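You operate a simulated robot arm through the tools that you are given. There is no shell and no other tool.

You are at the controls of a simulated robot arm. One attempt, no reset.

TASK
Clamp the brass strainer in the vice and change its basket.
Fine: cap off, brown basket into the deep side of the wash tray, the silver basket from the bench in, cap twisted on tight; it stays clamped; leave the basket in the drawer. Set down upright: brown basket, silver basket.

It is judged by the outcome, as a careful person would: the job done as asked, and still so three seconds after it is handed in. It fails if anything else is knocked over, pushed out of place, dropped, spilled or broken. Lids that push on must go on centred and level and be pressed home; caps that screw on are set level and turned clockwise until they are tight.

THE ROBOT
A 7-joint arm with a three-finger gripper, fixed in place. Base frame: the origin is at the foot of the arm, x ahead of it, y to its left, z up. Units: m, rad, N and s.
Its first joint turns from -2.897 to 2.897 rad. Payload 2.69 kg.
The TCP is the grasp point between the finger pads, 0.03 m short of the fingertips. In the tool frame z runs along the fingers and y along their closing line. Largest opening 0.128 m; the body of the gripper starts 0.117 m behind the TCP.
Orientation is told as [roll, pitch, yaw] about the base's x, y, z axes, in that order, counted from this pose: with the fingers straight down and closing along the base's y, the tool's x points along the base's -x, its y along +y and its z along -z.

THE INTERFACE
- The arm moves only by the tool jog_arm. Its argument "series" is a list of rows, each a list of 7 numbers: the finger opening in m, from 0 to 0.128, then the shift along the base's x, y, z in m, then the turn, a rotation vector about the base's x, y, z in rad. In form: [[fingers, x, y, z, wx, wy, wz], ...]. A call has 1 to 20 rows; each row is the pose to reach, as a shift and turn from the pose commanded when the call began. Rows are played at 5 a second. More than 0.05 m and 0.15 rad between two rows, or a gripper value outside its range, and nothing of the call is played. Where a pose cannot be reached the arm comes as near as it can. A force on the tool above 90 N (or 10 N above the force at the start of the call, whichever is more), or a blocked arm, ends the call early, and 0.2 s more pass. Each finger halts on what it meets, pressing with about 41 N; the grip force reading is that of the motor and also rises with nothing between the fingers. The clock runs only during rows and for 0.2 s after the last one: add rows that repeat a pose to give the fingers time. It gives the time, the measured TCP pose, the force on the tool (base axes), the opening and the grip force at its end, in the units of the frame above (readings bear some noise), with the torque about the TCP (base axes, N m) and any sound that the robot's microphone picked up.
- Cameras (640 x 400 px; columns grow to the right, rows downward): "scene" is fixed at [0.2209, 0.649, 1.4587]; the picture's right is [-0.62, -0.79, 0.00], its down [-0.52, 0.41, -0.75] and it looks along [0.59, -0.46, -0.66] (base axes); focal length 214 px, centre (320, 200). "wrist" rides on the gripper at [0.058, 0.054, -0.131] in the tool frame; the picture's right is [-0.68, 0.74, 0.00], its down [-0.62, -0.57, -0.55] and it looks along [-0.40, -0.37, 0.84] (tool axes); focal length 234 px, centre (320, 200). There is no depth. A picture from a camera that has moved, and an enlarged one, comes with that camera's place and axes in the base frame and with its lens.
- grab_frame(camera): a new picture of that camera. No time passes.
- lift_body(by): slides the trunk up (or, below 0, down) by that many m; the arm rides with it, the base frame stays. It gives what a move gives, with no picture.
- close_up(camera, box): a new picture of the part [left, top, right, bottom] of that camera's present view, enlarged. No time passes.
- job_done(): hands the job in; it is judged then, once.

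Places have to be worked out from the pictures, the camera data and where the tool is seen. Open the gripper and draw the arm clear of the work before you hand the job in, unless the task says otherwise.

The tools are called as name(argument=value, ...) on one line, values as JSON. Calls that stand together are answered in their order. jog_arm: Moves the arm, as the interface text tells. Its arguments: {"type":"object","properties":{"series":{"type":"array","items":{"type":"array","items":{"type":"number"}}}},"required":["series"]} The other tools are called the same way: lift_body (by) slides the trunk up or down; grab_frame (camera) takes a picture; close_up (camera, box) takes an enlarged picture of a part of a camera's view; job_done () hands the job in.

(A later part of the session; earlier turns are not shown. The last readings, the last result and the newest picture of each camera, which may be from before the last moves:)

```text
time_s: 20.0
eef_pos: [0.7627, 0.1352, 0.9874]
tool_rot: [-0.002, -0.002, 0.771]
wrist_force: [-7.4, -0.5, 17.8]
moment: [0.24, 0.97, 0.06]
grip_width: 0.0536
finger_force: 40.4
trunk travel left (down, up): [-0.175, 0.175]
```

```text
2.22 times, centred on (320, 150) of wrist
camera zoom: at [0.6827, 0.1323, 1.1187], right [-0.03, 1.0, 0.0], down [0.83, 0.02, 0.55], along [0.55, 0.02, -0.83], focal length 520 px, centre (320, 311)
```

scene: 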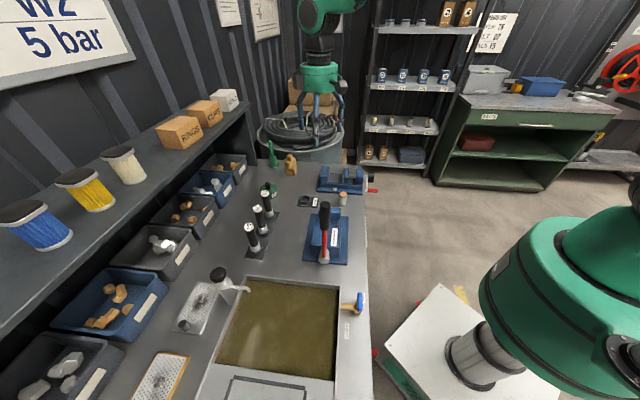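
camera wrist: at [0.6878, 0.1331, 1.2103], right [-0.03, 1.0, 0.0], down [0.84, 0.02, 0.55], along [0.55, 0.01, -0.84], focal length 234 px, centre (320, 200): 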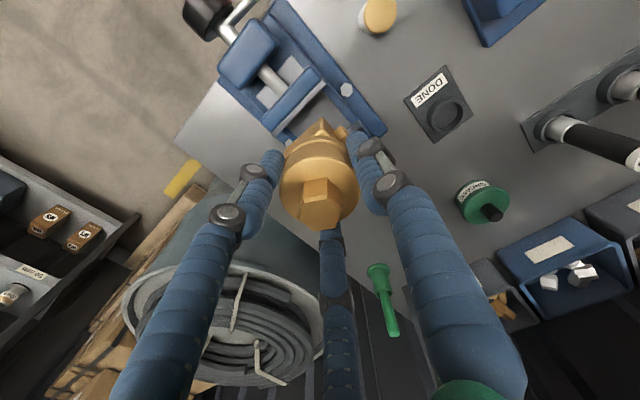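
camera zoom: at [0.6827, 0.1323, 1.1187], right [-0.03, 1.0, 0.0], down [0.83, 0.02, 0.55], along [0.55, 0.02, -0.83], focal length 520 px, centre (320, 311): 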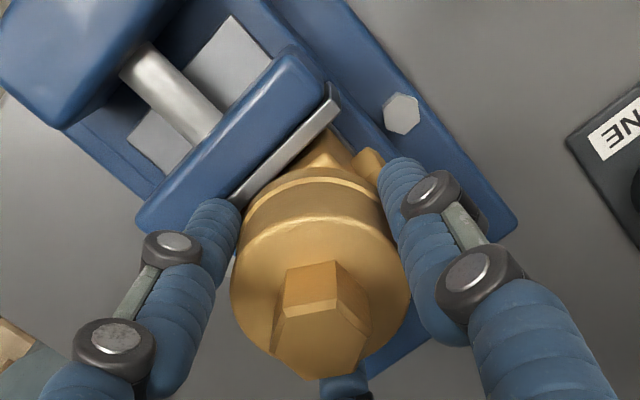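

The block bottom is on the vice floor (floor z ≈ 0.92). I relieve the press slightly, open, and retreat upward.

jog_arm(series=[[0.02, 0, 0, 0.003, 0, 0, 0], [0.04, 0, 0, 0.003, 0, 0, 0], [0.06, 0, 0, 0.003, 0, 0, 0], [0.08, 0, 0, 0.003, 0, 0, 0], [0.08, 0, 0, 0.003, 0, 0, 0]])

close_up(camera="scene", box=[325, 130, 385, 190])

close_up(camera="wrist", box=[200, 30, 440, 260])

```text
time_s: 21.2
eef_pos: [0.7627, 0.1339, 0.988]
tool_rot: [-0.001, 0.001, 0.77]
wrist_force: [0.5, -0.4, 0.0]
moment: [-0.04, -0.03, 0.04]
grip_width: 0.0798
finger_force: 0.0
trunk travel left (down, up): [-0.175, 0.175]
```

```text
6.67 times, centred on (355, 160) of scene
camera zoom: at [0.2209, 0.649, 1.4587], right [-0.62, -0.79, 0.0], down [-0.52, 0.41, -0.75], along [0.59, -0.46, -0.66], focal length 1430 px, centre (87, 467)
```

zoom: 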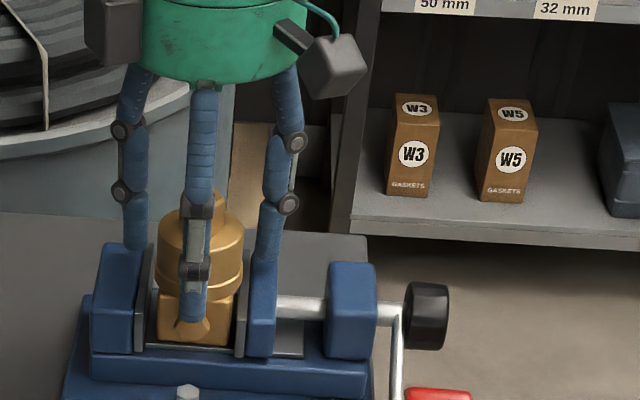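

```text
1.74 times, centred on (320, 145) of wrist
camera zoom: at [0.683, 0.1327, 1.1189], right [-0.03, 1.0, 0.0], down [0.84, 0.02, 0.55], along [0.55, 0.01, -0.84], focal length 407 px, centre (320, 296)
```

zoom: 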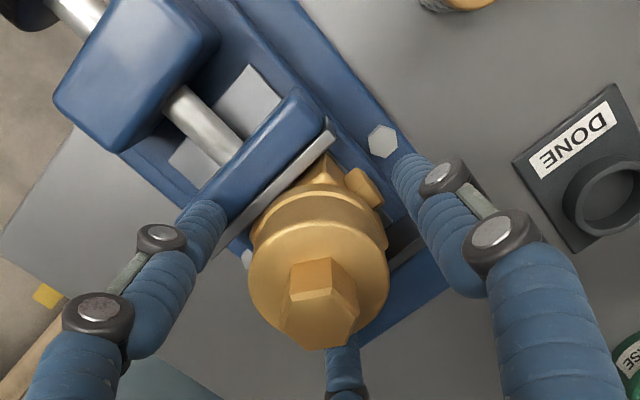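

The strainer stands upright between the jaws and the hand is free. I rise and move to view the crank handle from above.

jog_arm(series=[[0.08, 0, 0, 0.03, 0, 0, 0], [0.08, 0, 0, 0.07, 0, 0, 0], [0.08, 0, 0, 0.11, 0, 0, 0], [0.08, 0, 0, 0.14, 0, 0, 0], [0.08, -0.035, -0.035, 0.14, 0, 0, 0], [0.08, -0.065, -0.065, 0.14, 0, 0, 0]])

grab_frame(camera="wrist")

close_up(camera="wrist", box=[180, 0, 380, 125])

```text
time_s: 22.6
eef_pos: [0.6977, 0.0739, 1.1247]
tool_rot: [0.001, -0.001, 0.77]
wrist_force: [0.3, 0.1, 0.2]
moment: [0.04, -0.03, -0.01]
grip_width: 0.0803
finger_force: 0.0
trunk travel left (down, up): [-0.175, 0.175]
```

```text
taken
camera wrist: at [0.6167, 0.0718, 1.2572], right [-0.03, 1.0, 0.0], down [0.84, 0.02, 0.55], along [0.55, 0.01, -0.84], focal length 234 px, centre (320, 200)
```

wrist: 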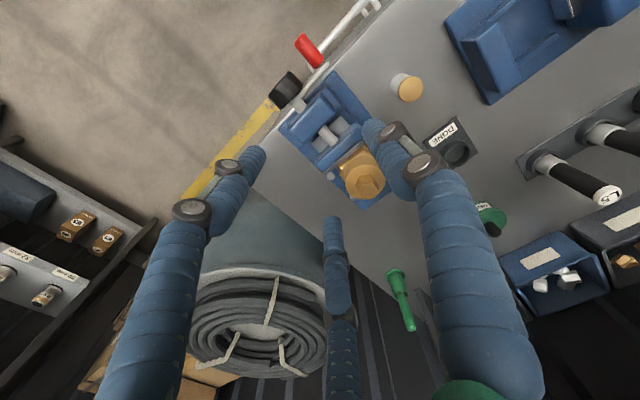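

```text
3.20 times, centred on (280, 62) of wrist
camera zoom: at [0.6167, 0.0718, 1.2572], right [-0.03, 1.0, 0.0], down [0.84, 0.02, 0.55], along [0.55, 0.01, -0.84], focal length 749 px, centre (448, 640)
```

zoom: 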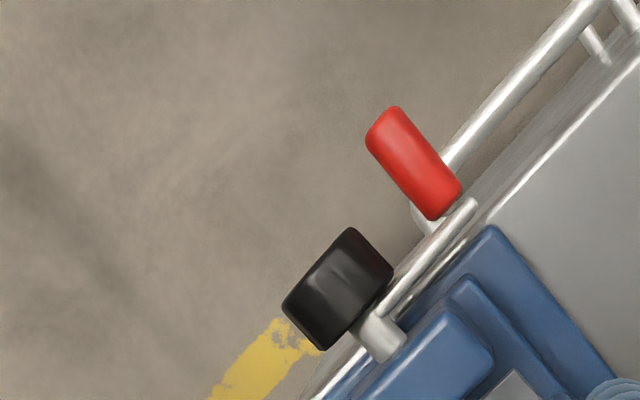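

The crank handle spans f 0.469–0.509 at l ≈ −0.3875 and z ≈ 0.915. The spindle is at l ≈ −0.436 and z ≈ 0.945, so the crank radius is about 0.057. I pull back in front of the bench while tilting the tool to point horizontally along +f.

jog_arm(series=[[0.08, -0.014, -0.008, 0, 0.091, -0.094, 0], [0.08, -0.028, -0.016, 0, 0.182, -0.188, 0], [0.08, -0.042, -0.024, 0, 0.273, -0.282, 0], [0.08, -0.056, -0.032, 0, 0.365, -0.376, 0], [0.08, -0.07, -0.04, 0, 0.456, -0.47, 0], [0.07, -0.084, -0.048, 0, 0.547, -0.564, 0], [0.06, -0.098, -0.056, 0, 0.638, -0.658, 0], [0.05, -0.112, -0.064, 0, 0.729, -0.752, 0], [0.04, -0.126, -0.072, 0, 0.82, -0.846, 0], [0.04, -0.14, -0.08, 0, 0.911, -0.94, 0], [0.04, -0.15, -0.085, 0, 1.003, -1.034, 0], [0.04, -0.157, -0.088, 0, 1.0935, -1.1277, 0], [0.04, -0.157, -0.088, 0, 1.0935, -1.1277, 0]])

grab_frame(camera="wrist")

grab_frame(camera="scene")

```text
time_s: 25.4
eef_pos: [0.5422, -0.0179, 1.1276]
tool_rot: [2.914, -1.568, -2.144]
wrist_force: [-0.1, 0.6, -0.4]
moment: [0.04, -0.03, 0.02]
grip_width: 0.0399
finger_force: 0.0
trunk travel left (down, up): [-0.175, 0.175]
```

```text
taken
camera wrist: at [0.4089, -0.07, 1.0693], right [-0.51, 0.53, 0.68], down [0.0, -0.79, 0.61], along [0.86, 0.31, 0.41], focal length 234 px, centre (320, 200)
```

wrist: 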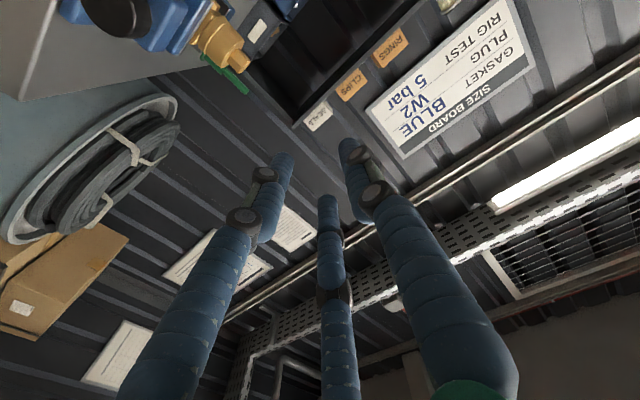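

```text
taken
```

scene: 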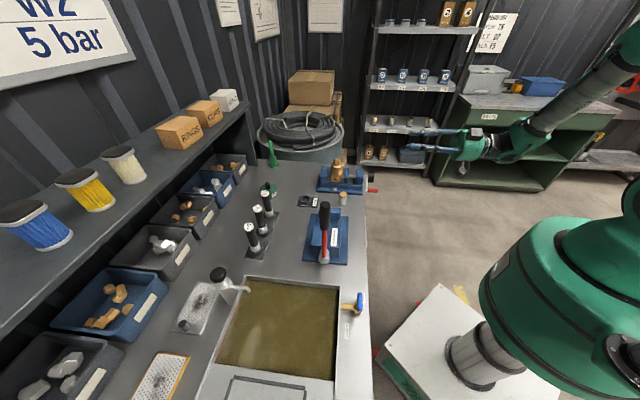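

The tool is horizontal now. I lower it in front of the handle at f ≈ 0.40, with the fingertips about 4 cm short of the handle.

jog_arm(series=[[0.04, 0.002, 0.002, -0.035, 0, 0, 0], [0.04, 0.005, 0.005, -0.07, 0, 0, 0], [0.04, 0.007, 0.008, -0.105, 0, 0, 0], [0.04, 0.01, 0.01, -0.14, 0, 0, 0], [0.04, 0.012, 0.013, -0.175, 0, 0, 0], [0.04, 0.0148, 0.016, -0.2126, 0, 0, 0], [0.04, 0.0148, 0.016, -0.2126, 0, 0, 0]])

grab_frame(camera="wrist")

close_up(camera="scene", box=[320, 120, 480, 240])

```text
time_s: 27.0
eef_pos: [0.566, -0.007, 0.9187]
tool_rot: [1.236, -1.564, -0.46]
wrist_force: [-0.1, 0.2, 0.0]
moment: [-0.03, -0.04, 0.04]
grip_width: 0.04
finger_force: 0.1
out of reach, approached as far as the arm can: row 6, 7
trunk travel left (down, up): [-0.175, 0.175]
```

```text
taken
camera wrist: at [0.4326, -0.059, 0.8624], right [-0.51, 0.52, 0.68], down [0.01, -0.79, 0.61], along [0.86, 0.32, 0.4], focal length 234 px, centre (320, 200)
```

wrist: 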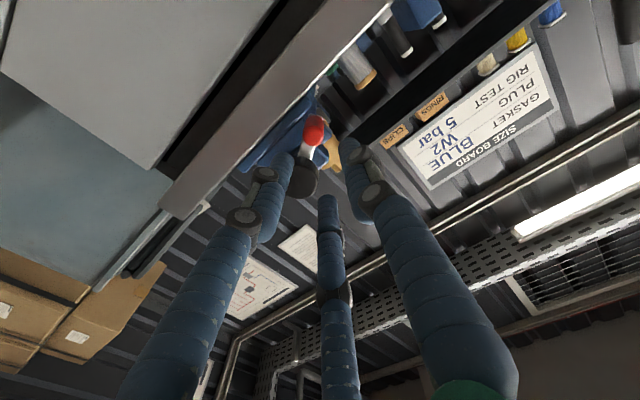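

```text
3.33 times, centred on (400, 180) of scene
camera zoom: at [0.2209, 0.649, 1.4587], right [-0.62, -0.79, 0.0], down [-0.52, 0.41, -0.75], along [0.59, -0.46, -0.66], focal length 715 px, centre (53, 267)
```

zoom: 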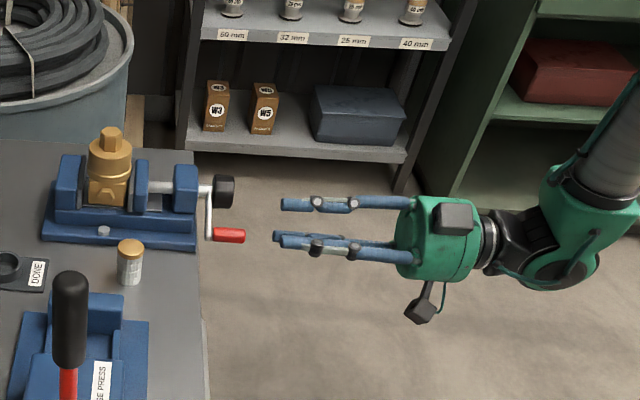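

Reaching this low with the tool horizontal is at the edge of the arm's range, so lowering the trunk should help. First I refine the handle position from this view.

close_up(camera="wrist", box=[260, 80, 380, 200])

close_up(camera="scene", box=[360, 150, 420, 210])

```text
3.33 times, centred on (320, 140) of wrist
camera zoom: at [0.4326, -0.059, 0.8624], right [-0.51, 0.52, 0.68], down [0.01, -0.79, 0.61], along [0.86, 0.32, 0.4], focal length 781 px, centre (320, 400)
```

zoom: 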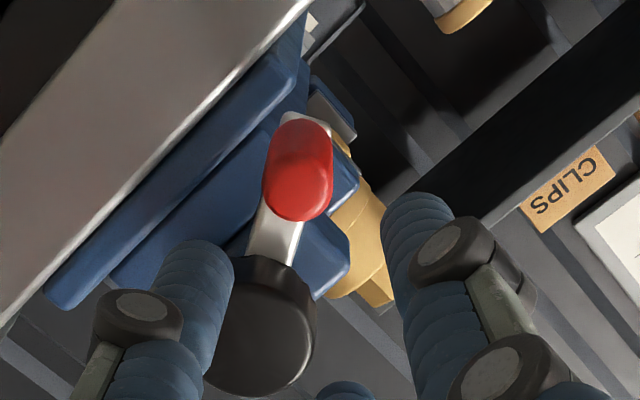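

```text
6.67 times, centred on (390, 180) of scene
camera zoom: at [0.2209, 0.649, 1.4587], right [-0.62, -0.79, 0.0], down [-0.52, 0.41, -0.75], along [0.59, -0.46, -0.66], focal length 1430 px, centre (-147, 333)
```

zoom: 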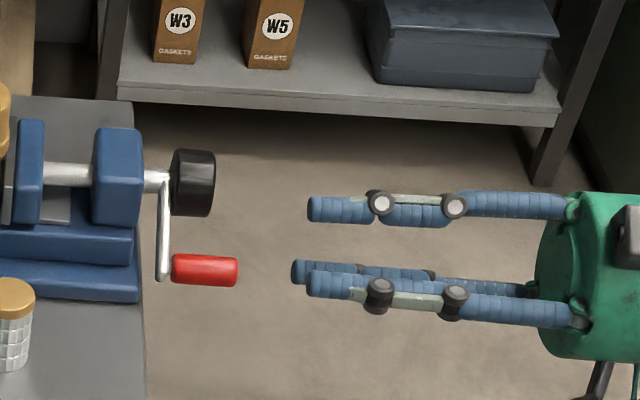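

The handle axis is refined to l ≈ −0.3875, z ≈ 0.909 and the spindle axis to l ≈ −0.434, z ≈ 0.938. I raise the hand 0.12, then lower the trunk by 0.12 so the horizontal pose is within reach.

jog_arm(series=[[0.04, -0.005, -0.005, 0.04, 0, 0, 0], [0.04, -0.01, -0.01, 0.08, 0, 0, 0], [0.04, -0.015, -0.015, 0.12, 0, 0, 0]])

lift_body(by=-0.12)

jog_arm(series=[[0.04, 0, 0, 0, 0, 0, 0], [0.04, 0, 0, 0, 0, 0, 0]])

grab_frame(camera="scene")

```text
time_s: 27.8
eef_pos: [0.5479, -0.0221, 1.0388]
tool_rot: [1.432, -1.569, -0.664]
wrist_force: [-0.5, -0.9, 0.2]
moment: [0.01, -0.02, 0.0]
grip_width: 0.0401
finger_force: 0.0
trunk travel left (down, up): [-0.175, 0.175]
```

```text
time_s: 29.3
eef_pos: [0.5486, -0.0229, 0.9189]
tool_rot: [-1.804, -1.572, 2.575]
wrist_force: [0.0, -0.6, -0.6]
moment: [0.02, 0.01, -0.01]
grip_width: 0.0402
finger_force: 0.1
trunk travel left (down, up): [-0.055, 0.295]
```

```text
time_s: 29.9
eef_pos: [0.5488, -0.0228, 0.9187]
tool_rot: [0.858, -1.571, -0.089]
wrist_force: [-0.4, 0.2, 0.5]
moment: [0.01, 0.0, 0.03]
grip_width: 0.0403
finger_force: 0.1
trunk travel left (down, up): [-0.055, 0.295]
```

```text
taken
```

scene: 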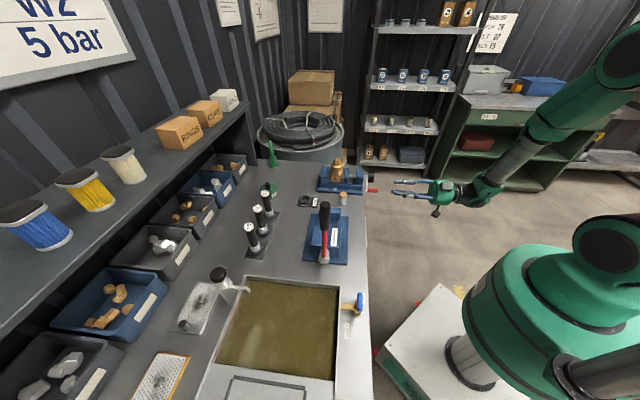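

I move closer so the fingertips are just short of the handle end, and check alignment.

jog_arm(series=[[0.04, 0.01, 0.014, -0.005, 0, 0, 0], [0.04, 0.02, 0.028, -0.0097, 0, 0, 0], [0.04, 0.0294, 0.0415, -0.0097, 0, 0, 0], [0.04, 0.0294, 0.0415, -0.0097, 0, 0, 0]])

close_up(camera="wrist", box=[240, 80, 400, 220])

close_up(camera="scene", box=[350, 150, 430, 220])

```text
time_s: 30.9
eef_pos: [0.5797, 0.0198, 0.9089]
tool_rot: [3.093, -1.572, -2.323]
wrist_force: [-0.8, 0.1, -0.2]
moment: [-0.04, 0.0, -0.02]
grip_width: 0.0399
finger_force: 0.1
trunk travel left (down, up): [-0.055, 0.295]
```

```text
2.86 times, centred on (320, 150) of wrist
camera zoom: at [0.4476, -0.0312, 0.8503], right [-0.51, 0.53, 0.68], down [0.0, -0.79, 0.62], along [0.86, 0.32, 0.4], focal length 669 px, centre (320, 343)
```

zoom: 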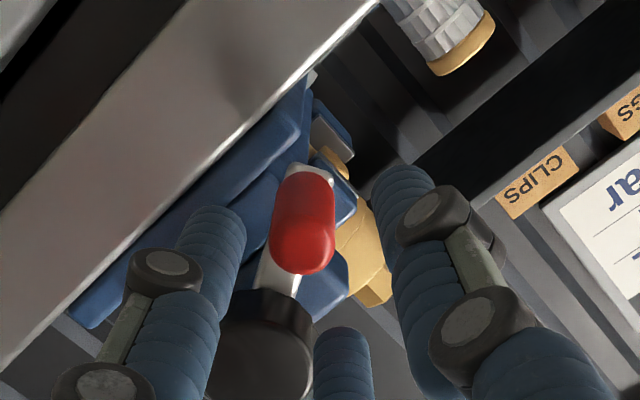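

```text
5.71 times, centred on (390, 185) of scene
camera zoom: at [0.2209, 0.649, 1.4587], right [-0.62, -0.79, 0.0], down [-0.52, 0.41, -0.75], along [0.59, -0.46, -0.66], focal length 1226 px, centre (-80, 286)
```

zoom: 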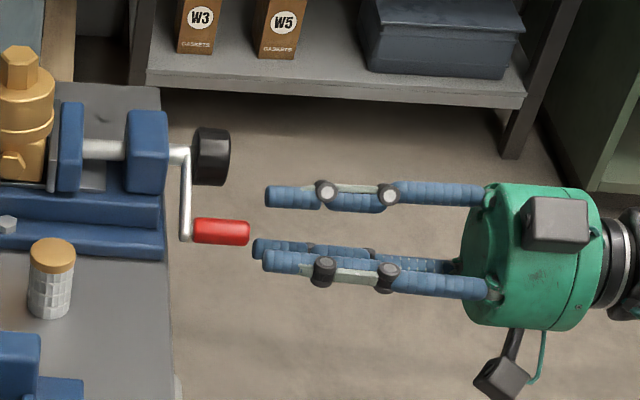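

The handle is at l ≈ −0.388 and z ≈ 0.905, well aligned. I move in 4 cm along +f and close on the handle.

jog_arm(series=[[0.04, 0.007, 0.007, -0.003, 0, 0, 0], [0.04, 0.0144, 0.0139, -0.003, 0, 0, 0], [0.04, 0.0216, 0.0208, -0.003, 0, 0, 0], [0.04, 0.0288, 0.0277, -0.003, 0, 0, 0]])

close_up(camera="wrist", box=[240, 80, 400, 260])

close_up(camera="scene", box=[350, 150, 430, 220])

```text
time_s: 31.9
eef_pos: [0.6076, 0.0478, 0.9058]
tool_rot: [3.089, -1.57, -2.316]
wrist_force: [0.9, 0.7, -0.5]
moment: [-0.03, 0.02, 0.03]
grip_width: 0.04
finger_force: 0.0
trunk travel left (down, up): [-0.055, 0.295]
```

```text
2.22 times, centred on (320, 170) of wrist
camera zoom: at [0.4755, -0.0041, 0.8475], right [-0.51, 0.53, 0.68], down [0.0, -0.79, 0.62], along [0.86, 0.32, 0.4], focal length 520 px, centre (320, 267)
```

zoom: 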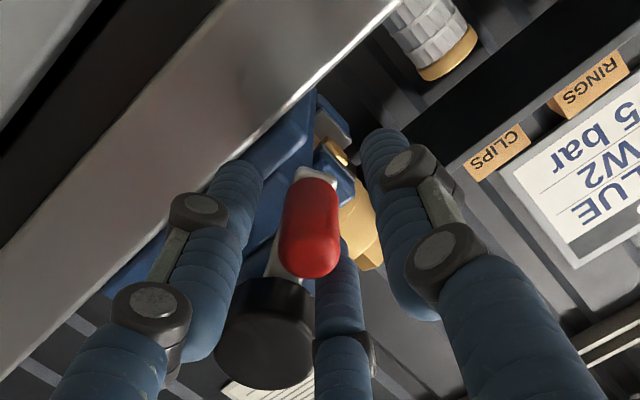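

```text
5.71 times, centred on (390, 185) of scene
camera zoom: at [0.2209, 0.649, 1.4587], right [-0.62, -0.79, 0.0], down [-0.52, 0.41, -0.75], along [0.59, -0.46, -0.66], focal length 1226 px, centre (-80, 286)
```

zoom: 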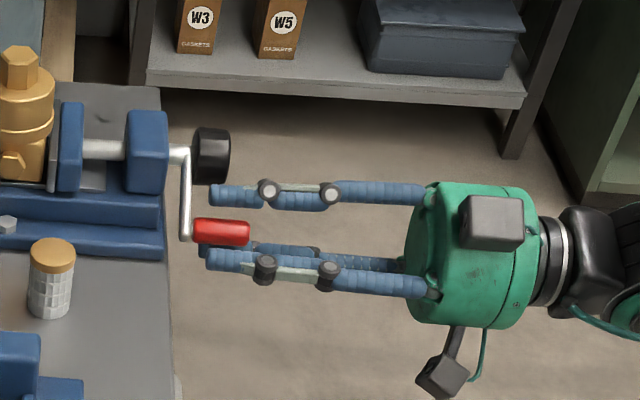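

The handle is between the fingers. I close on it.

jog_arm(series=[[0.03, 0, 0, 0, 0, 0, 0], [0.02, 0, 0, 0, 0, 0, 0], [0.01, 0, 0, 0, 0, 0, 0], [0.005, 0, 0, 0, 0, 0, 0], [0.005, 0, 0, 0, 0, 0, 0]])

close_up(camera="wrist", box=[240, 80, 400, 260])

```text
time_s: 33.1
eef_pos: [0.6076, 0.0467, 0.9058]
tool_rot: [-1.953, -1.569, 2.725]
wrist_force: [4.1, 0.5, 1.8]
moment: [0.03, -0.04, -0.06]
grip_width: 0.0201
finger_force: 11.3
trunk travel left (down, up): [-0.055, 0.295]
```

```text
2.22 times, centred on (320, 170) of wrist
camera zoom: at [0.4756, -0.0043, 0.8475], right [-0.51, 0.53, 0.68], down [0.0, -0.79, 0.62], along [0.86, 0.32, 0.4], focal length 520 px, centre (320, 267)
```

zoom: 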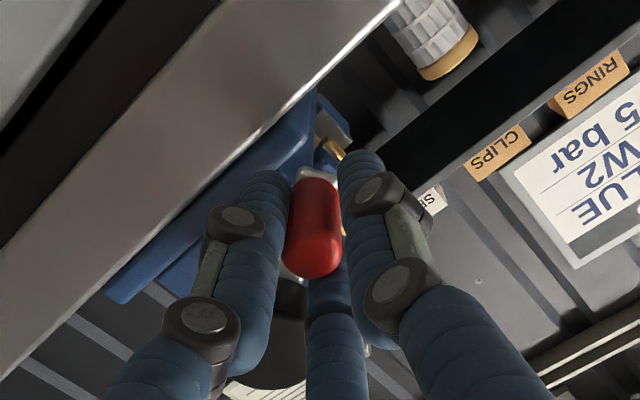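

The handle is gripped at Ø0.020. I crank clockwise (seen from the front) through the first 40° as a test and watch the forces.

jog_arm(series=[[0.005, -0.0034, 0.0035, 0.0085, 0, 0, 0], [0.005, -0.0057, 0.0059, 0.0178, 0, 0, 0], [0.005, -0.0068, 0.0071, 0.0275, 0, 0, 0], [0.005, -0.0067, 0.007, 0.0373, 0, 0, 0], [0.005, -0.0067, 0.007, 0.0373, 0, 0, 0]])

close_up(camera="scene", box=[325, 140, 425, 220])

close_up(camera="wrist", box=[240, 80, 400, 260])

```text
time_s: 34.3
eef_pos: [0.6013, 0.0549, 0.9424]
tool_rot: [1.296, -1.572, -0.525]
wrist_force: [10.5, -13.7, -2.7]
moment: [-0.05, 0.06, -0.55]
grip_width: 0.0217
finger_force: 12.5
trunk travel left (down, up): [-0.055, 0.295]
```

```text
5.00 times, centred on (375, 180) of scene
camera zoom: at [0.2209, 0.649, 1.4587], right [-0.62, -0.79, 0.0], down [-0.52, 0.41, -0.75], along [0.59, -0.46, -0.66], focal length 1072 px, centre (45, 300)
```

zoom: 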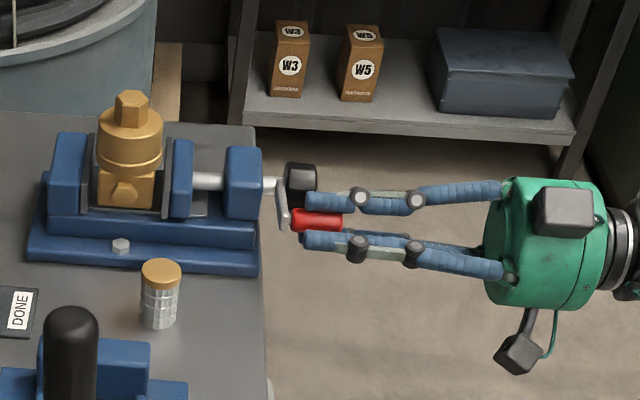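

```text
2.22 times, centred on (320, 170) of wrist
camera zoom: at [0.4692, 0.0025, 0.8851], right [-0.51, 0.53, 0.68], down [0.0, -0.79, 0.62], along [0.86, 0.31, 0.4], focal length 520 px, centre (320, 267)
```

zoom: 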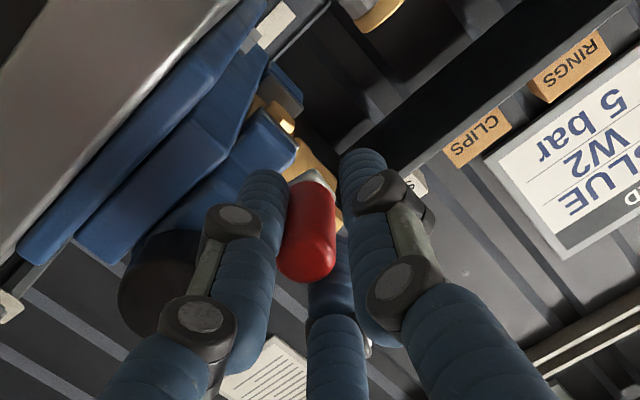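

The crank turns. The −17 N pull along l shows my radius guess is a little too large, so I refine the axis to l −0.4335, z 0.934 and R 0.0535 and continue.

jog_arm(series=[[0.005, 0.0035, -0.0036, 0.0083, 0, 0, 0], [0.005, 0.0061, -0.0063, 0.0168, 0, 0, 0], [0.005, 0.0097, -0.0101, 0.0246, 0, 0, 0], [0.005, 0.0142, -0.0148, 0.0313, 0, 0, 0], [0.005, 0.0194, -0.0202, 0.0368, 0, 0, 0]])

close_up(camera="scene", box=[325, 140, 425, 220])

```text
time_s: 35.5
eef_pos: [0.6194, 0.0347, 0.9799]
tool_rot: [-0.903, -1.571, 1.672]
wrist_force: [5.4, 7.2, 0.9]
moment: [-0.02, 0.0, 0.12]
grip_width: 0.0175
finger_force: 42.7
trunk travel left (down, up): [-0.055, 0.295]
```

```text
5.00 times, centred on (375, 180) of scene
camera zoom: at [0.2209, 0.649, 1.4587], right [-0.62, -0.79, 0.0], down [-0.52, 0.41, -0.75], along [0.59, -0.46, -0.66], focal length 1072 px, centre (45, 300)
```

zoom: 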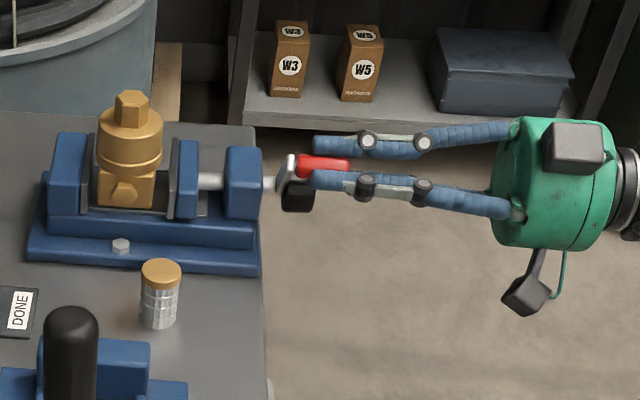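

The crank passed about 90° with small forces. The black knob is a slightly eccentric counterweight, not the axis. I continue over the top, adding a little +f travel.

jog_arm(series=[[0.005, 0.006, -0.0059, 0.004, 0, 0, 0], [0.005, 0.0125, -0.0121, 0.0066, 0, 0, 0], [0.005, 0.019, -0.0187, 0.0076, 0, 0, 0], [0.005, 0.0257, -0.0253, 0.0069, 0, 0, 0], [0.005, 0.0321, -0.0316, 0.0047, 0, 0, 0]])

close_up(camera="scene", box=[325, 140, 425, 220])

close_up(camera="wrist", box=[240, 80, 400, 260])

```text
time_s: 36.7
eef_pos: [0.6486, 0.0056, 0.986]
tool_rot: [-2.677, -1.567, -2.831]
wrist_force: [-29.7, 31.6, 41.7]
moment: [0.91, -1.07, 1.52]
grip_width: 0.0217
finger_force: 45.7
trunk travel left (down, up): [-0.055, 0.295]
```

```text
5.00 times, centred on (375, 180) of scene
camera zoom: at [0.2209, 0.649, 1.4587], right [-0.62, -0.79, 0.0], down [-0.52, 0.41, -0.75], along [0.59, -0.46, -0.66], focal length 1072 px, centre (45, 300)
```

zoom: 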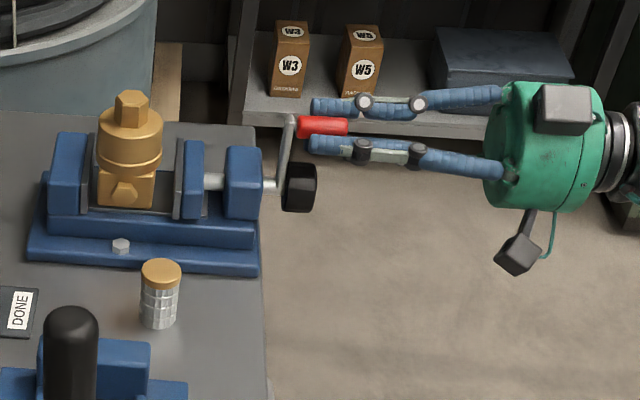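

```text
2.22 times, centred on (320, 170) of wrist
camera zoom: at [0.5168, -0.0472, 0.9283], right [-0.52, 0.53, 0.68], down [0.0, -0.79, 0.61], along [0.86, 0.32, 0.41], focal length 520 px, centre (320, 267)
```

zoom: 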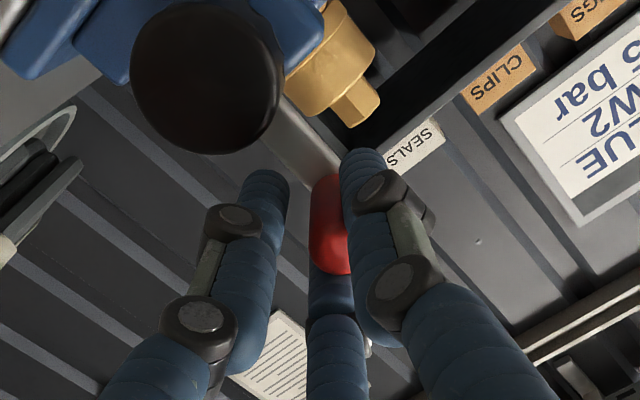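

The resistance rose, and the moving jaw seems to have shifted toward the front, which would mean opening. I zoom to verify.

close_up(camera="scene", box=[325, 145, 375, 195])

close_up(camera="scene", box=[335, 145, 385, 195])

```text
8.00 times, centred on (350, 170) of scene
camera zoom: at [0.2209, 0.649, 1.4587], right [-0.62, -0.79, 0.0], down [-0.52, 0.41, -0.75], along [0.59, -0.46, -0.66], focal length 1716 px, centre (80, 440)
```

zoom: 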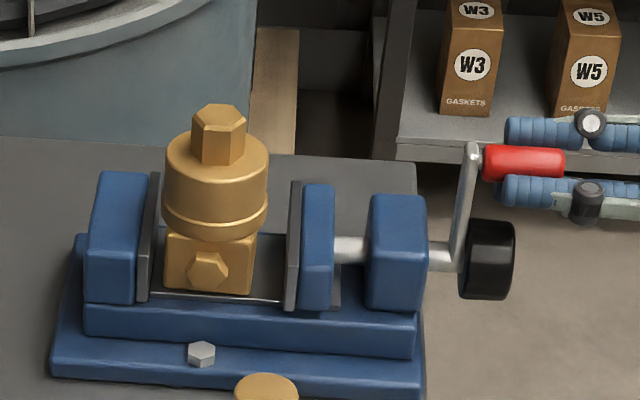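

```text
8.00 times, centred on (360, 170) of scene
camera zoom: at [0.2209, 0.649, 1.4587], right [-0.62, -0.79, 0.0], down [-0.52, 0.41, -0.75], along [0.59, -0.46, -0.66], focal length 1716 px, centre (0, 440)
```

zoom: 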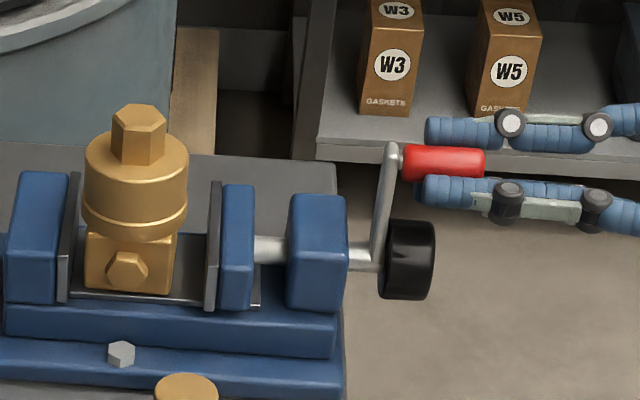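

Clockwise opened the jaw by about 13 mm over roughly 140°, so this screw closes counter-clockwise. Fitting my handle points gives the spindle axis at l −0.4363, z 0.9338 with R 0.056. I crank back the other way.

jog_arm(series=[[0.005, -0.0074, 0.0077, 0.0051, 0, 0, 0], [0.005, -0.0155, 0.0161, 0.0047, 0, 0, 0], [0.005, -0.0234, 0.0244, 0.0018, 0, 0, 0], [0.005, -0.0307, 0.0319, -0.0033, 0, 0, 0], [0.005, -0.0371, 0.0386, -0.0105, 0, 0, 0], [0.005, -0.0423, 0.044, -0.0195, 0, 0, 0], [0.005, -0.0461, 0.0479, -0.0298, 0, 0, 0], [0.005, -0.0483, 0.0502, -0.0411, 0, 0, 0], [0.005, -0.049, 0.0509, -0.0528, 0, 0, 0], [0.005, -0.0478, 0.0496, -0.0643, 0, 0, 0], [0.005, -0.045, 0.0468, -0.0754, 0, 0, 0]])

close_up(camera="scene", box=[335, 145, 385, 195])

close_up(camera="wrist", box=[240, 80, 400, 260])

```text
time_s: 39.1
eef_pos: [0.6075, 0.0493, 0.912]
tool_rot: [-2.471, -1.569, -3.044]
wrist_force: [23.9, -12.2, 10.3]
moment: [0.21, -0.25, -0.25]
grip_width: 0.0177
finger_force: 42.5
trunk travel left (down, up): [-0.055, 0.295]
```

```text
8.00 times, centred on (360, 170) of scene
camera zoom: at [0.2209, 0.649, 1.4587], right [-0.62, -0.79, 0.0], down [-0.52, 0.41, -0.75], along [0.59, -0.46, -0.66], focal length 1716 px, centre (0, 440)
```

zoom: 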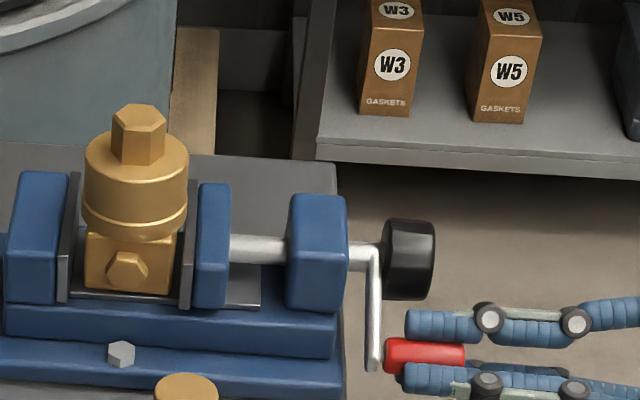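

```text
2.22 times, centred on (320, 170) of wrist
camera zoom: at [0.4761, -0.0035, 0.854], right [-0.51, 0.53, 0.68], down [0.0, -0.79, 0.62], along [0.86, 0.31, 0.41], focal length 520 px, centre (320, 267)
```

zoom: 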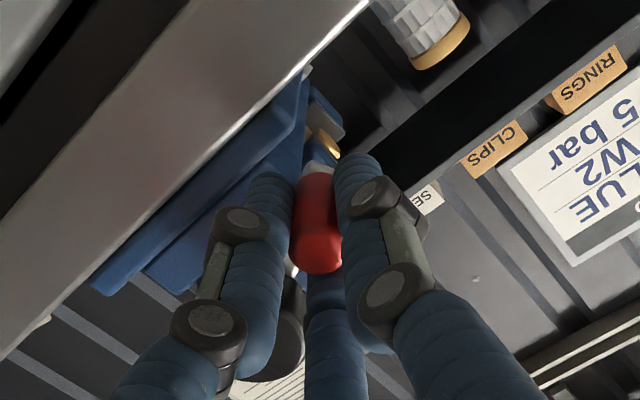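

The jaw is back at its starting gap. There is a radial pull of about 27 N, so I regrip to shed the stress before continuing to close.

jog_arm(series=[[0.02, 0, 0, 0, 0, 0, 0], [0.035, 0, 0, 0, 0, 0, 0], [0.04, 0, 0, 0, 0, 0, 0]])

close_up(camera="wrist", box=[240, 80, 400, 260])

close_up(camera="scene", box=[360, 160, 410, 210])

```text
time_s: 39.9
eef_pos: [0.606, 0.0502, 0.9115]
tool_rot: [0.863, -1.57, -0.094]
wrist_force: [-0.1, 0.6, 0.7]
moment: [-0.03, 0.01, 0.0]
grip_width: 0.04
finger_force: 0.0
trunk travel left (down, up): [-0.055, 0.295]
```

```text
2.22 times, centred on (320, 170) of wrist
camera zoom: at [0.4743, -0.0026, 0.8531], right [-0.51, 0.53, 0.68], down [0.0, -0.79, 0.62], along [0.86, 0.32, 0.4], focal length 520 px, centre (320, 267)
```

zoom: 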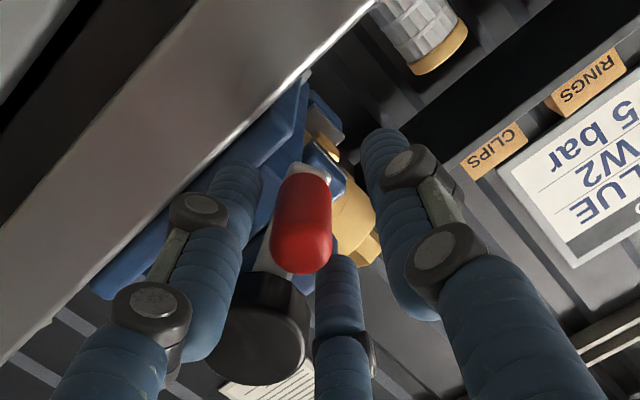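

```text
8.00 times, centred on (385, 185) of scene
camera zoom: at [0.2209, 0.649, 1.4587], right [-0.62, -0.79, 0.0], down [-0.52, 0.41, -0.75], along [0.59, -0.46, -0.66], focal length 1716 px, centre (-200, 320)
```

zoom: 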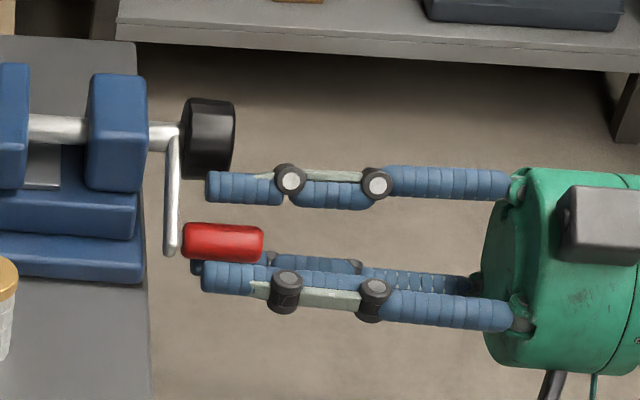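

The handle sits a few mm toward −l and lower than the finger centre. I correct that and grip again.

jog_arm(series=[[0.04, 0.0021, -0.0022, -0.003, 0, 0, 0], [0.03, 0.0021, -0.0022, -0.003, 0, 0, 0], [0.02, 0.0021, -0.0022, -0.003, 0, 0, 0], [0.005, 0.0021, -0.0022, -0.003, 0, 0, 0], [0.005, 0.0021, -0.0022, -0.003, 0, 0, 0]])

close_up(camera="wrist", box=[240, 80, 400, 260])

```text
time_s: 41.1
eef_pos: [0.6094, 0.0453, 0.9079]
tool_rot: [-2.236, -1.571, 3.006]
wrist_force: [5.8, -2.7, 2.8]
moment: [0.04, -0.09, -0.08]
grip_width: 0.0174
finger_force: 43.2
trunk travel left (down, up): [-0.055, 0.295]
```

```text
2.22 times, centred on (320, 170) of wrist
camera zoom: at [0.4768, -0.0054, 0.8501], right [-0.51, 0.53, 0.68], down [0.0, -0.79, 0.62], along [0.86, 0.32, 0.4], focal length 520 px, centre (320, 267)
```

zoom: 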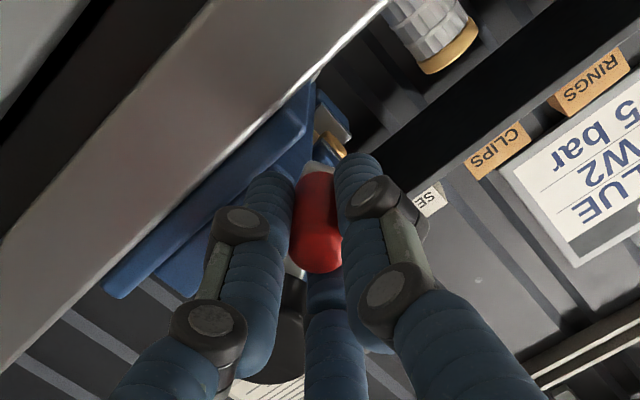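

The regrip is firm with little stress. I continue counter-clockwise toward the bottom in small portions.

jog_arm(series=[[0.005, 0.0044, -0.0046, -0.0097, 0, 0, 0], [0.005, 0.0101, -0.0105, -0.0172, 0, 0, 0], [0.005, 0.0169, -0.0175, -0.0229, 0, 0, 0], [0.005, 0.0242, -0.0251, -0.0264, 0, 0, 0]])

close_up(camera="scene", box=[335, 145, 385, 195])

close_up(camera="wrist", box=[240, 80, 400, 260])

```text
time_s: 42.1
eef_pos: [0.6325, 0.0229, 0.8794]
tool_rot: [0.298, -1.57, 0.474]
wrist_force: [16.1, 17.0, -5.0]
moment: [0.17, -0.17, 0.47]
grip_width: 0.0175
finger_force: 43.2
trunk travel left (down, up): [-0.055, 0.295]
```

```text
8.00 times, centred on (360, 170) of scene
camera zoom: at [0.2209, 0.649, 1.4587], right [-0.62, -0.79, 0.0], down [-0.52, 0.41, -0.75], along [0.59, -0.46, -0.66], focal length 1716 px, centre (0, 440)
```

zoom: 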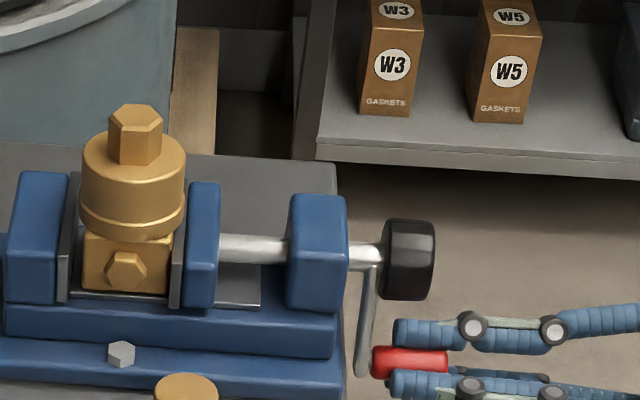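

```text
2.22 times, centred on (320, 170) of wrist
camera zoom: at [0.501, -0.03, 0.8212], right [-0.51, 0.53, 0.68], down [0.0, -0.79, 0.62], along [0.86, 0.32, 0.4], focal length 520 px, centre (320, 267)
```

zoom: 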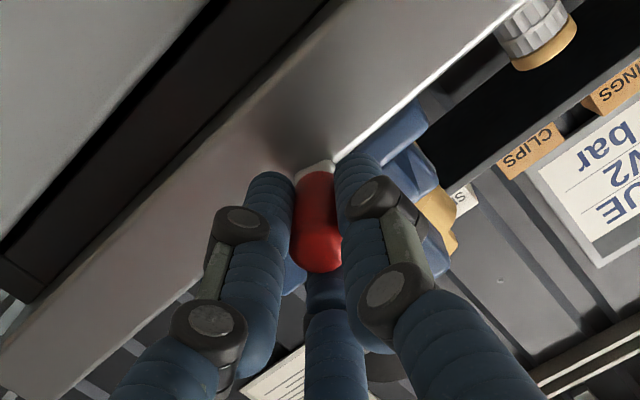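

The moving jaw now nearly touches the block. The +f force (23 N) shows the crank advances with the jaw, so I follow it slightly in f and keep turning, watching for tightening.

jog_arm(series=[[0.005, 0.0084, -0.0073, -0.0012, 0, 0, 0], [0.005, 0.0168, -0.0146, -0.0001, 0, 0, 0]])

close_up(camera="scene", box=[335, 145, 385, 195])

```text
time_s: 42.7
eef_pos: [0.6507, 0.006, 0.8759]
tool_rot: [0.832, -1.563, -0.066]
wrist_force: [-15.6, -20.3, -31.7]
moment: [-0.54, 0.53, -0.09]
grip_width: 0.0173
finger_force: 43.2
trunk travel left (down, up): [-0.055, 0.295]
```

```text
8.00 times, centred on (360, 170) of scene
camera zoom: at [0.2209, 0.649, 1.4587], right [-0.62, -0.79, 0.0], down [-0.52, 0.41, -0.75], along [0.59, -0.46, -0.66], focal length 1716 px, centre (0, 440)
```

zoom: 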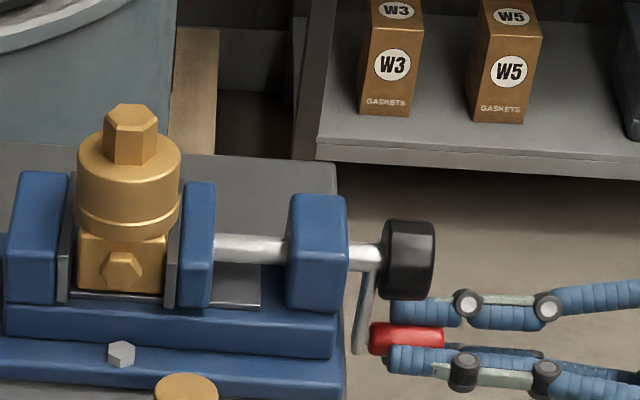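

The jaw is now sliding the strainer toward the fixed jaw. The grip is stressed (−32 N in z), so I open briefly and re-centre on the handle.

jog_arm(series=[[0.02, 0, 0, 0, 0, 0, 0], [0.035, 0, 0, 0, 0, 0, 0], [0.035, 0, 0, 0, 0, 0, 0]])

close_up(camera="wrist", box=[240, 80, 400, 260])

close_up(camera="scene", box=[345, 155, 405, 215])

```text
time_s: 43.5
eef_pos: [0.6501, 0.0071, 0.8787]
tool_rot: [-2.276, -1.571, 3.045]
wrist_force: [1.2, 0.4, -0.6]
moment: [0.0, -0.01, 0.01]
grip_width: 0.035
finger_force: 0.0
trunk travel left (down, up): [-0.055, 0.295]
```

```text
2.22 times, centred on (320, 170) of wrist
camera zoom: at [0.519, -0.0454, 0.8225], right [-0.51, 0.53, 0.68], down [0.0, -0.79, 0.62], along [0.86, 0.32, 0.4], focal length 520 px, centre (320, 267)
```

zoom: 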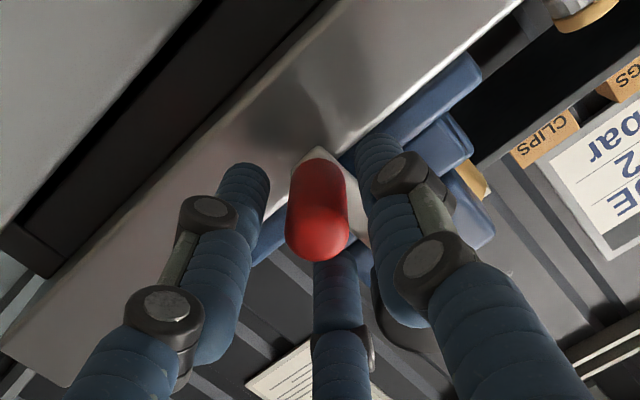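

```text
6.67 times, centred on (375, 185) of scene
camera zoom: at [0.2209, 0.649, 1.4587], right [-0.62, -0.79, 0.0], down [-0.52, 0.41, -0.75], along [0.59, -0.46, -0.66], focal length 1430 px, centre (-47, 300)
```

zoom: 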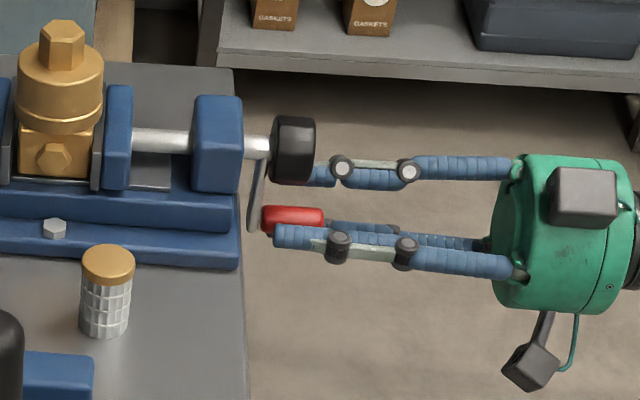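

The handle is centred between the fingers, so I grip again and continue in small steps.

jog_arm(series=[[0.02, 0, 0, -0.001, 0, 0, 0], [0.005, 0, 0, -0.001, 0, 0, 0], [0.005, 0, 0, -0.001, 0, 0, 0], [0.005, 0, 0, -0.001, 0, 0, 0]])

```text
time_s: 44.5
eef_pos: [0.6499, 0.0076, 0.879]
tool_rot: [-1.075, -1.572, 1.843]
wrist_force: [6.1, 7.0, 1.0]
moment: [0.14, -0.16, 0.2]
grip_width: 0.0193
finger_force: 44.1
trunk travel left (down, up): [-0.055, 0.295]
```

Forces are small after the regrip. I continue with 10° steps.

jog_arm(series=[[0.005, 0.0068, -0.0063, 0.0023, 0, 0, 0], [0.005, 0.0134, -0.0123, 0.0063, 0, 0, 0], [0.005, 0.0193, -0.018, 0.0117, 0, 0, 0]])

close_up(camera="scene", box=[335, 145, 385, 195])

```text
time_s: 45.3
eef_pos: [0.6692, -0.0125, 0.8875]
tool_rot: [0.631, -1.566, 0.139]
wrist_force: [6.5, -14.8, -25.8]
moment: [-0.82, 0.72, 0.34]
grip_width: 0.0193
finger_force: 44.3
trunk travel left (down, up): [-0.055, 0.295]
```

```text
8.00 times, centred on (360, 170) of scene
camera zoom: at [0.2209, 0.649, 1.4587], right [-0.62, -0.79, 0.0], down [-0.52, 0.41, -0.75], along [0.59, -0.46, -0.66], focal length 1716 px, centre (0, 440)
```

zoom: 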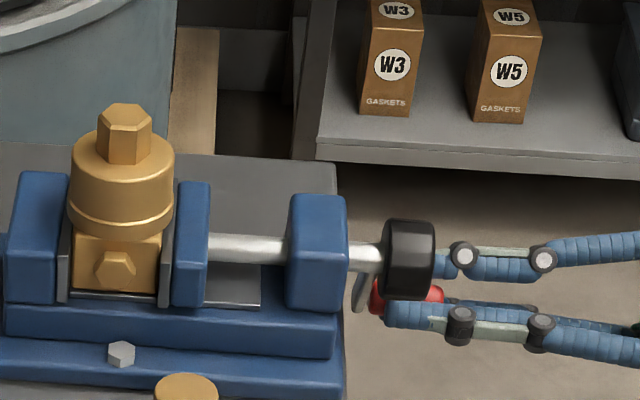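

The block is close to the fixed jaw. The stress is mainly radial, so I lower the assumed axis to z 0.929 and continue.

jog_arm(series=[[0.005, 0.0071, -0.0074, 0.0021, 0, 0, 0], [0.005, 0.011, -0.0115, 0.0104, 0, 0, 0]])

close_up(camera="scene", box=[335, 145, 385, 195])

```text
time_s: 45.9
eef_pos: [0.6803, -0.0209, 0.8985]
tool_rot: [0.876, -1.567, -0.103]
wrist_force: [-11.8, 3.7, -16.4]
moment: [-0.2, 0.24, 0.54]
grip_width: 0.0188
finger_force: 44.2
trunk travel left (down, up): [-0.055, 0.295]
```

```text
8.00 times, centred on (360, 170) of scene
camera zoom: at [0.2209, 0.649, 1.4587], right [-0.62, -0.79, 0.0], down [-0.52, 0.41, -0.75], along [0.59, -0.46, -0.66], focal length 1716 px, centre (0, 440)
```

zoom: 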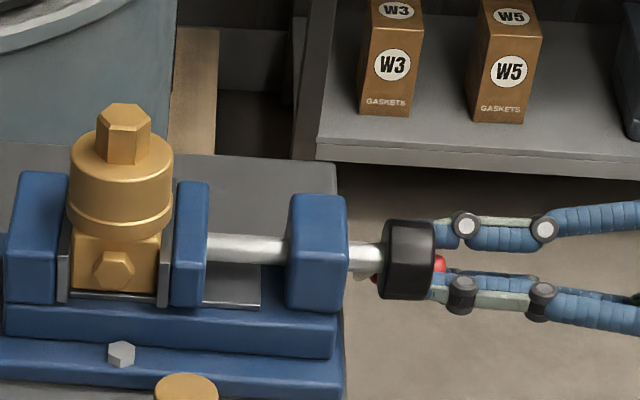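

The resistance is now tangential (about 20 N), so the jaws are touching both sides. I keep turning to tighten.

jog_arm(series=[[0.005, 0.0028, -0.003, 0.0092, 0, 0, 0], [0.005, 0.0045, -0.0047, 0.0189, 0, 0, 0]])

close_up(camera="scene", box=[335, 145, 385, 195])

```text
time_s: 46.5
eef_pos: [0.6856, -0.0281, 0.9142]
tool_rot: [0.631, -1.564, 0.138]
wrist_force: [8.3, -5.6, -51.1]
moment: [-1.16, 1.07, 0.32]
grip_width: 0.0192
finger_force: 44.3
trunk travel left (down, up): [-0.055, 0.295]
```

```text
8.00 times, centred on (360, 170) of scene
camera zoom: at [0.2209, 0.649, 1.4587], right [-0.62, -0.79, 0.0], down [-0.52, 0.41, -0.75], along [0.59, -0.46, -0.66], focal length 1716 px, centre (0, 440)
```

zoom: 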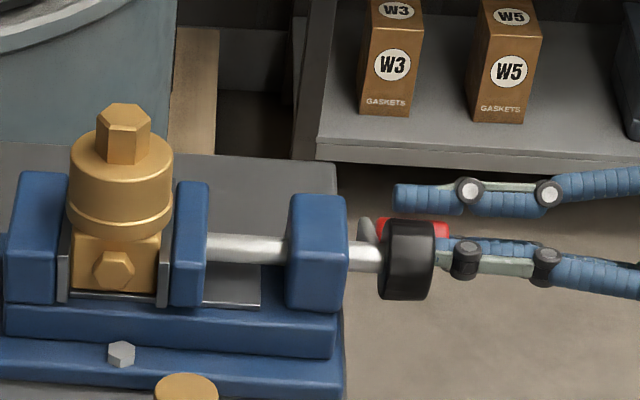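

Resistance is now 51 N (about 2.9 N·m) and the jaw is stationary, so the block is clamped. I push a bit further to make it firm.

jog_arm(series=[[0.005, 0.0003, -0.0003, 0.004, 0, 0, 0], [0.005, 0.0005, -0.0005, 0.007, 0, 0, 0]])

close_up(camera="scene", box=[335, 145, 385, 195])

close_up(camera="wrist", box=[240, 80, 400, 260])

```text
time_s: 47.1
eef_pos: [0.6877, -0.0291, 0.9218]
tool_rot: [0.645, -1.564, 0.12]
wrist_force: [5.5, -26.9, -62.1]
moment: [-1.12, 0.95, -0.18]
grip_width: 0.0193
finger_force: 44.5
trunk travel left (down, up): [-0.055, 0.295]
```

```text
8.00 times, centred on (360, 170) of scene
camera zoom: at [0.2209, 0.649, 1.4587], right [-0.62, -0.79, 0.0], down [-0.52, 0.41, -0.75], along [0.59, -0.46, -0.66], focal length 1716 px, centre (0, 440)
```

zoom: 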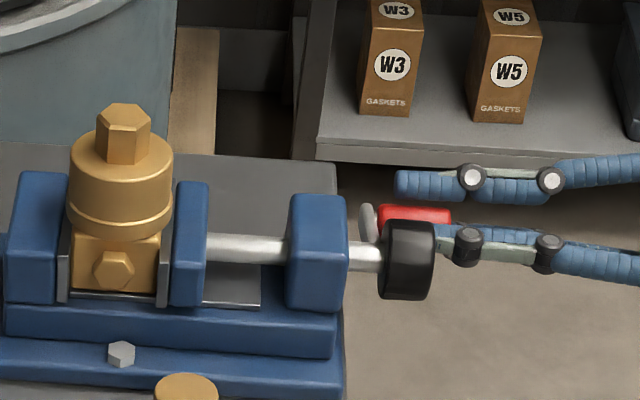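

```text
2.22 times, centred on (320, 170) of wrist
camera zoom: at [0.5547, -0.0811, 0.8658], right [-0.51, 0.53, 0.68], down [0.0, -0.79, 0.62], along [0.86, 0.31, 0.4], focal length 520 px, centre (320, 267)
```

zoom: 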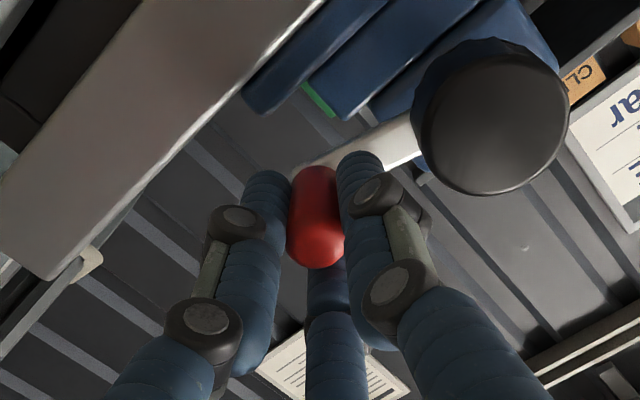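

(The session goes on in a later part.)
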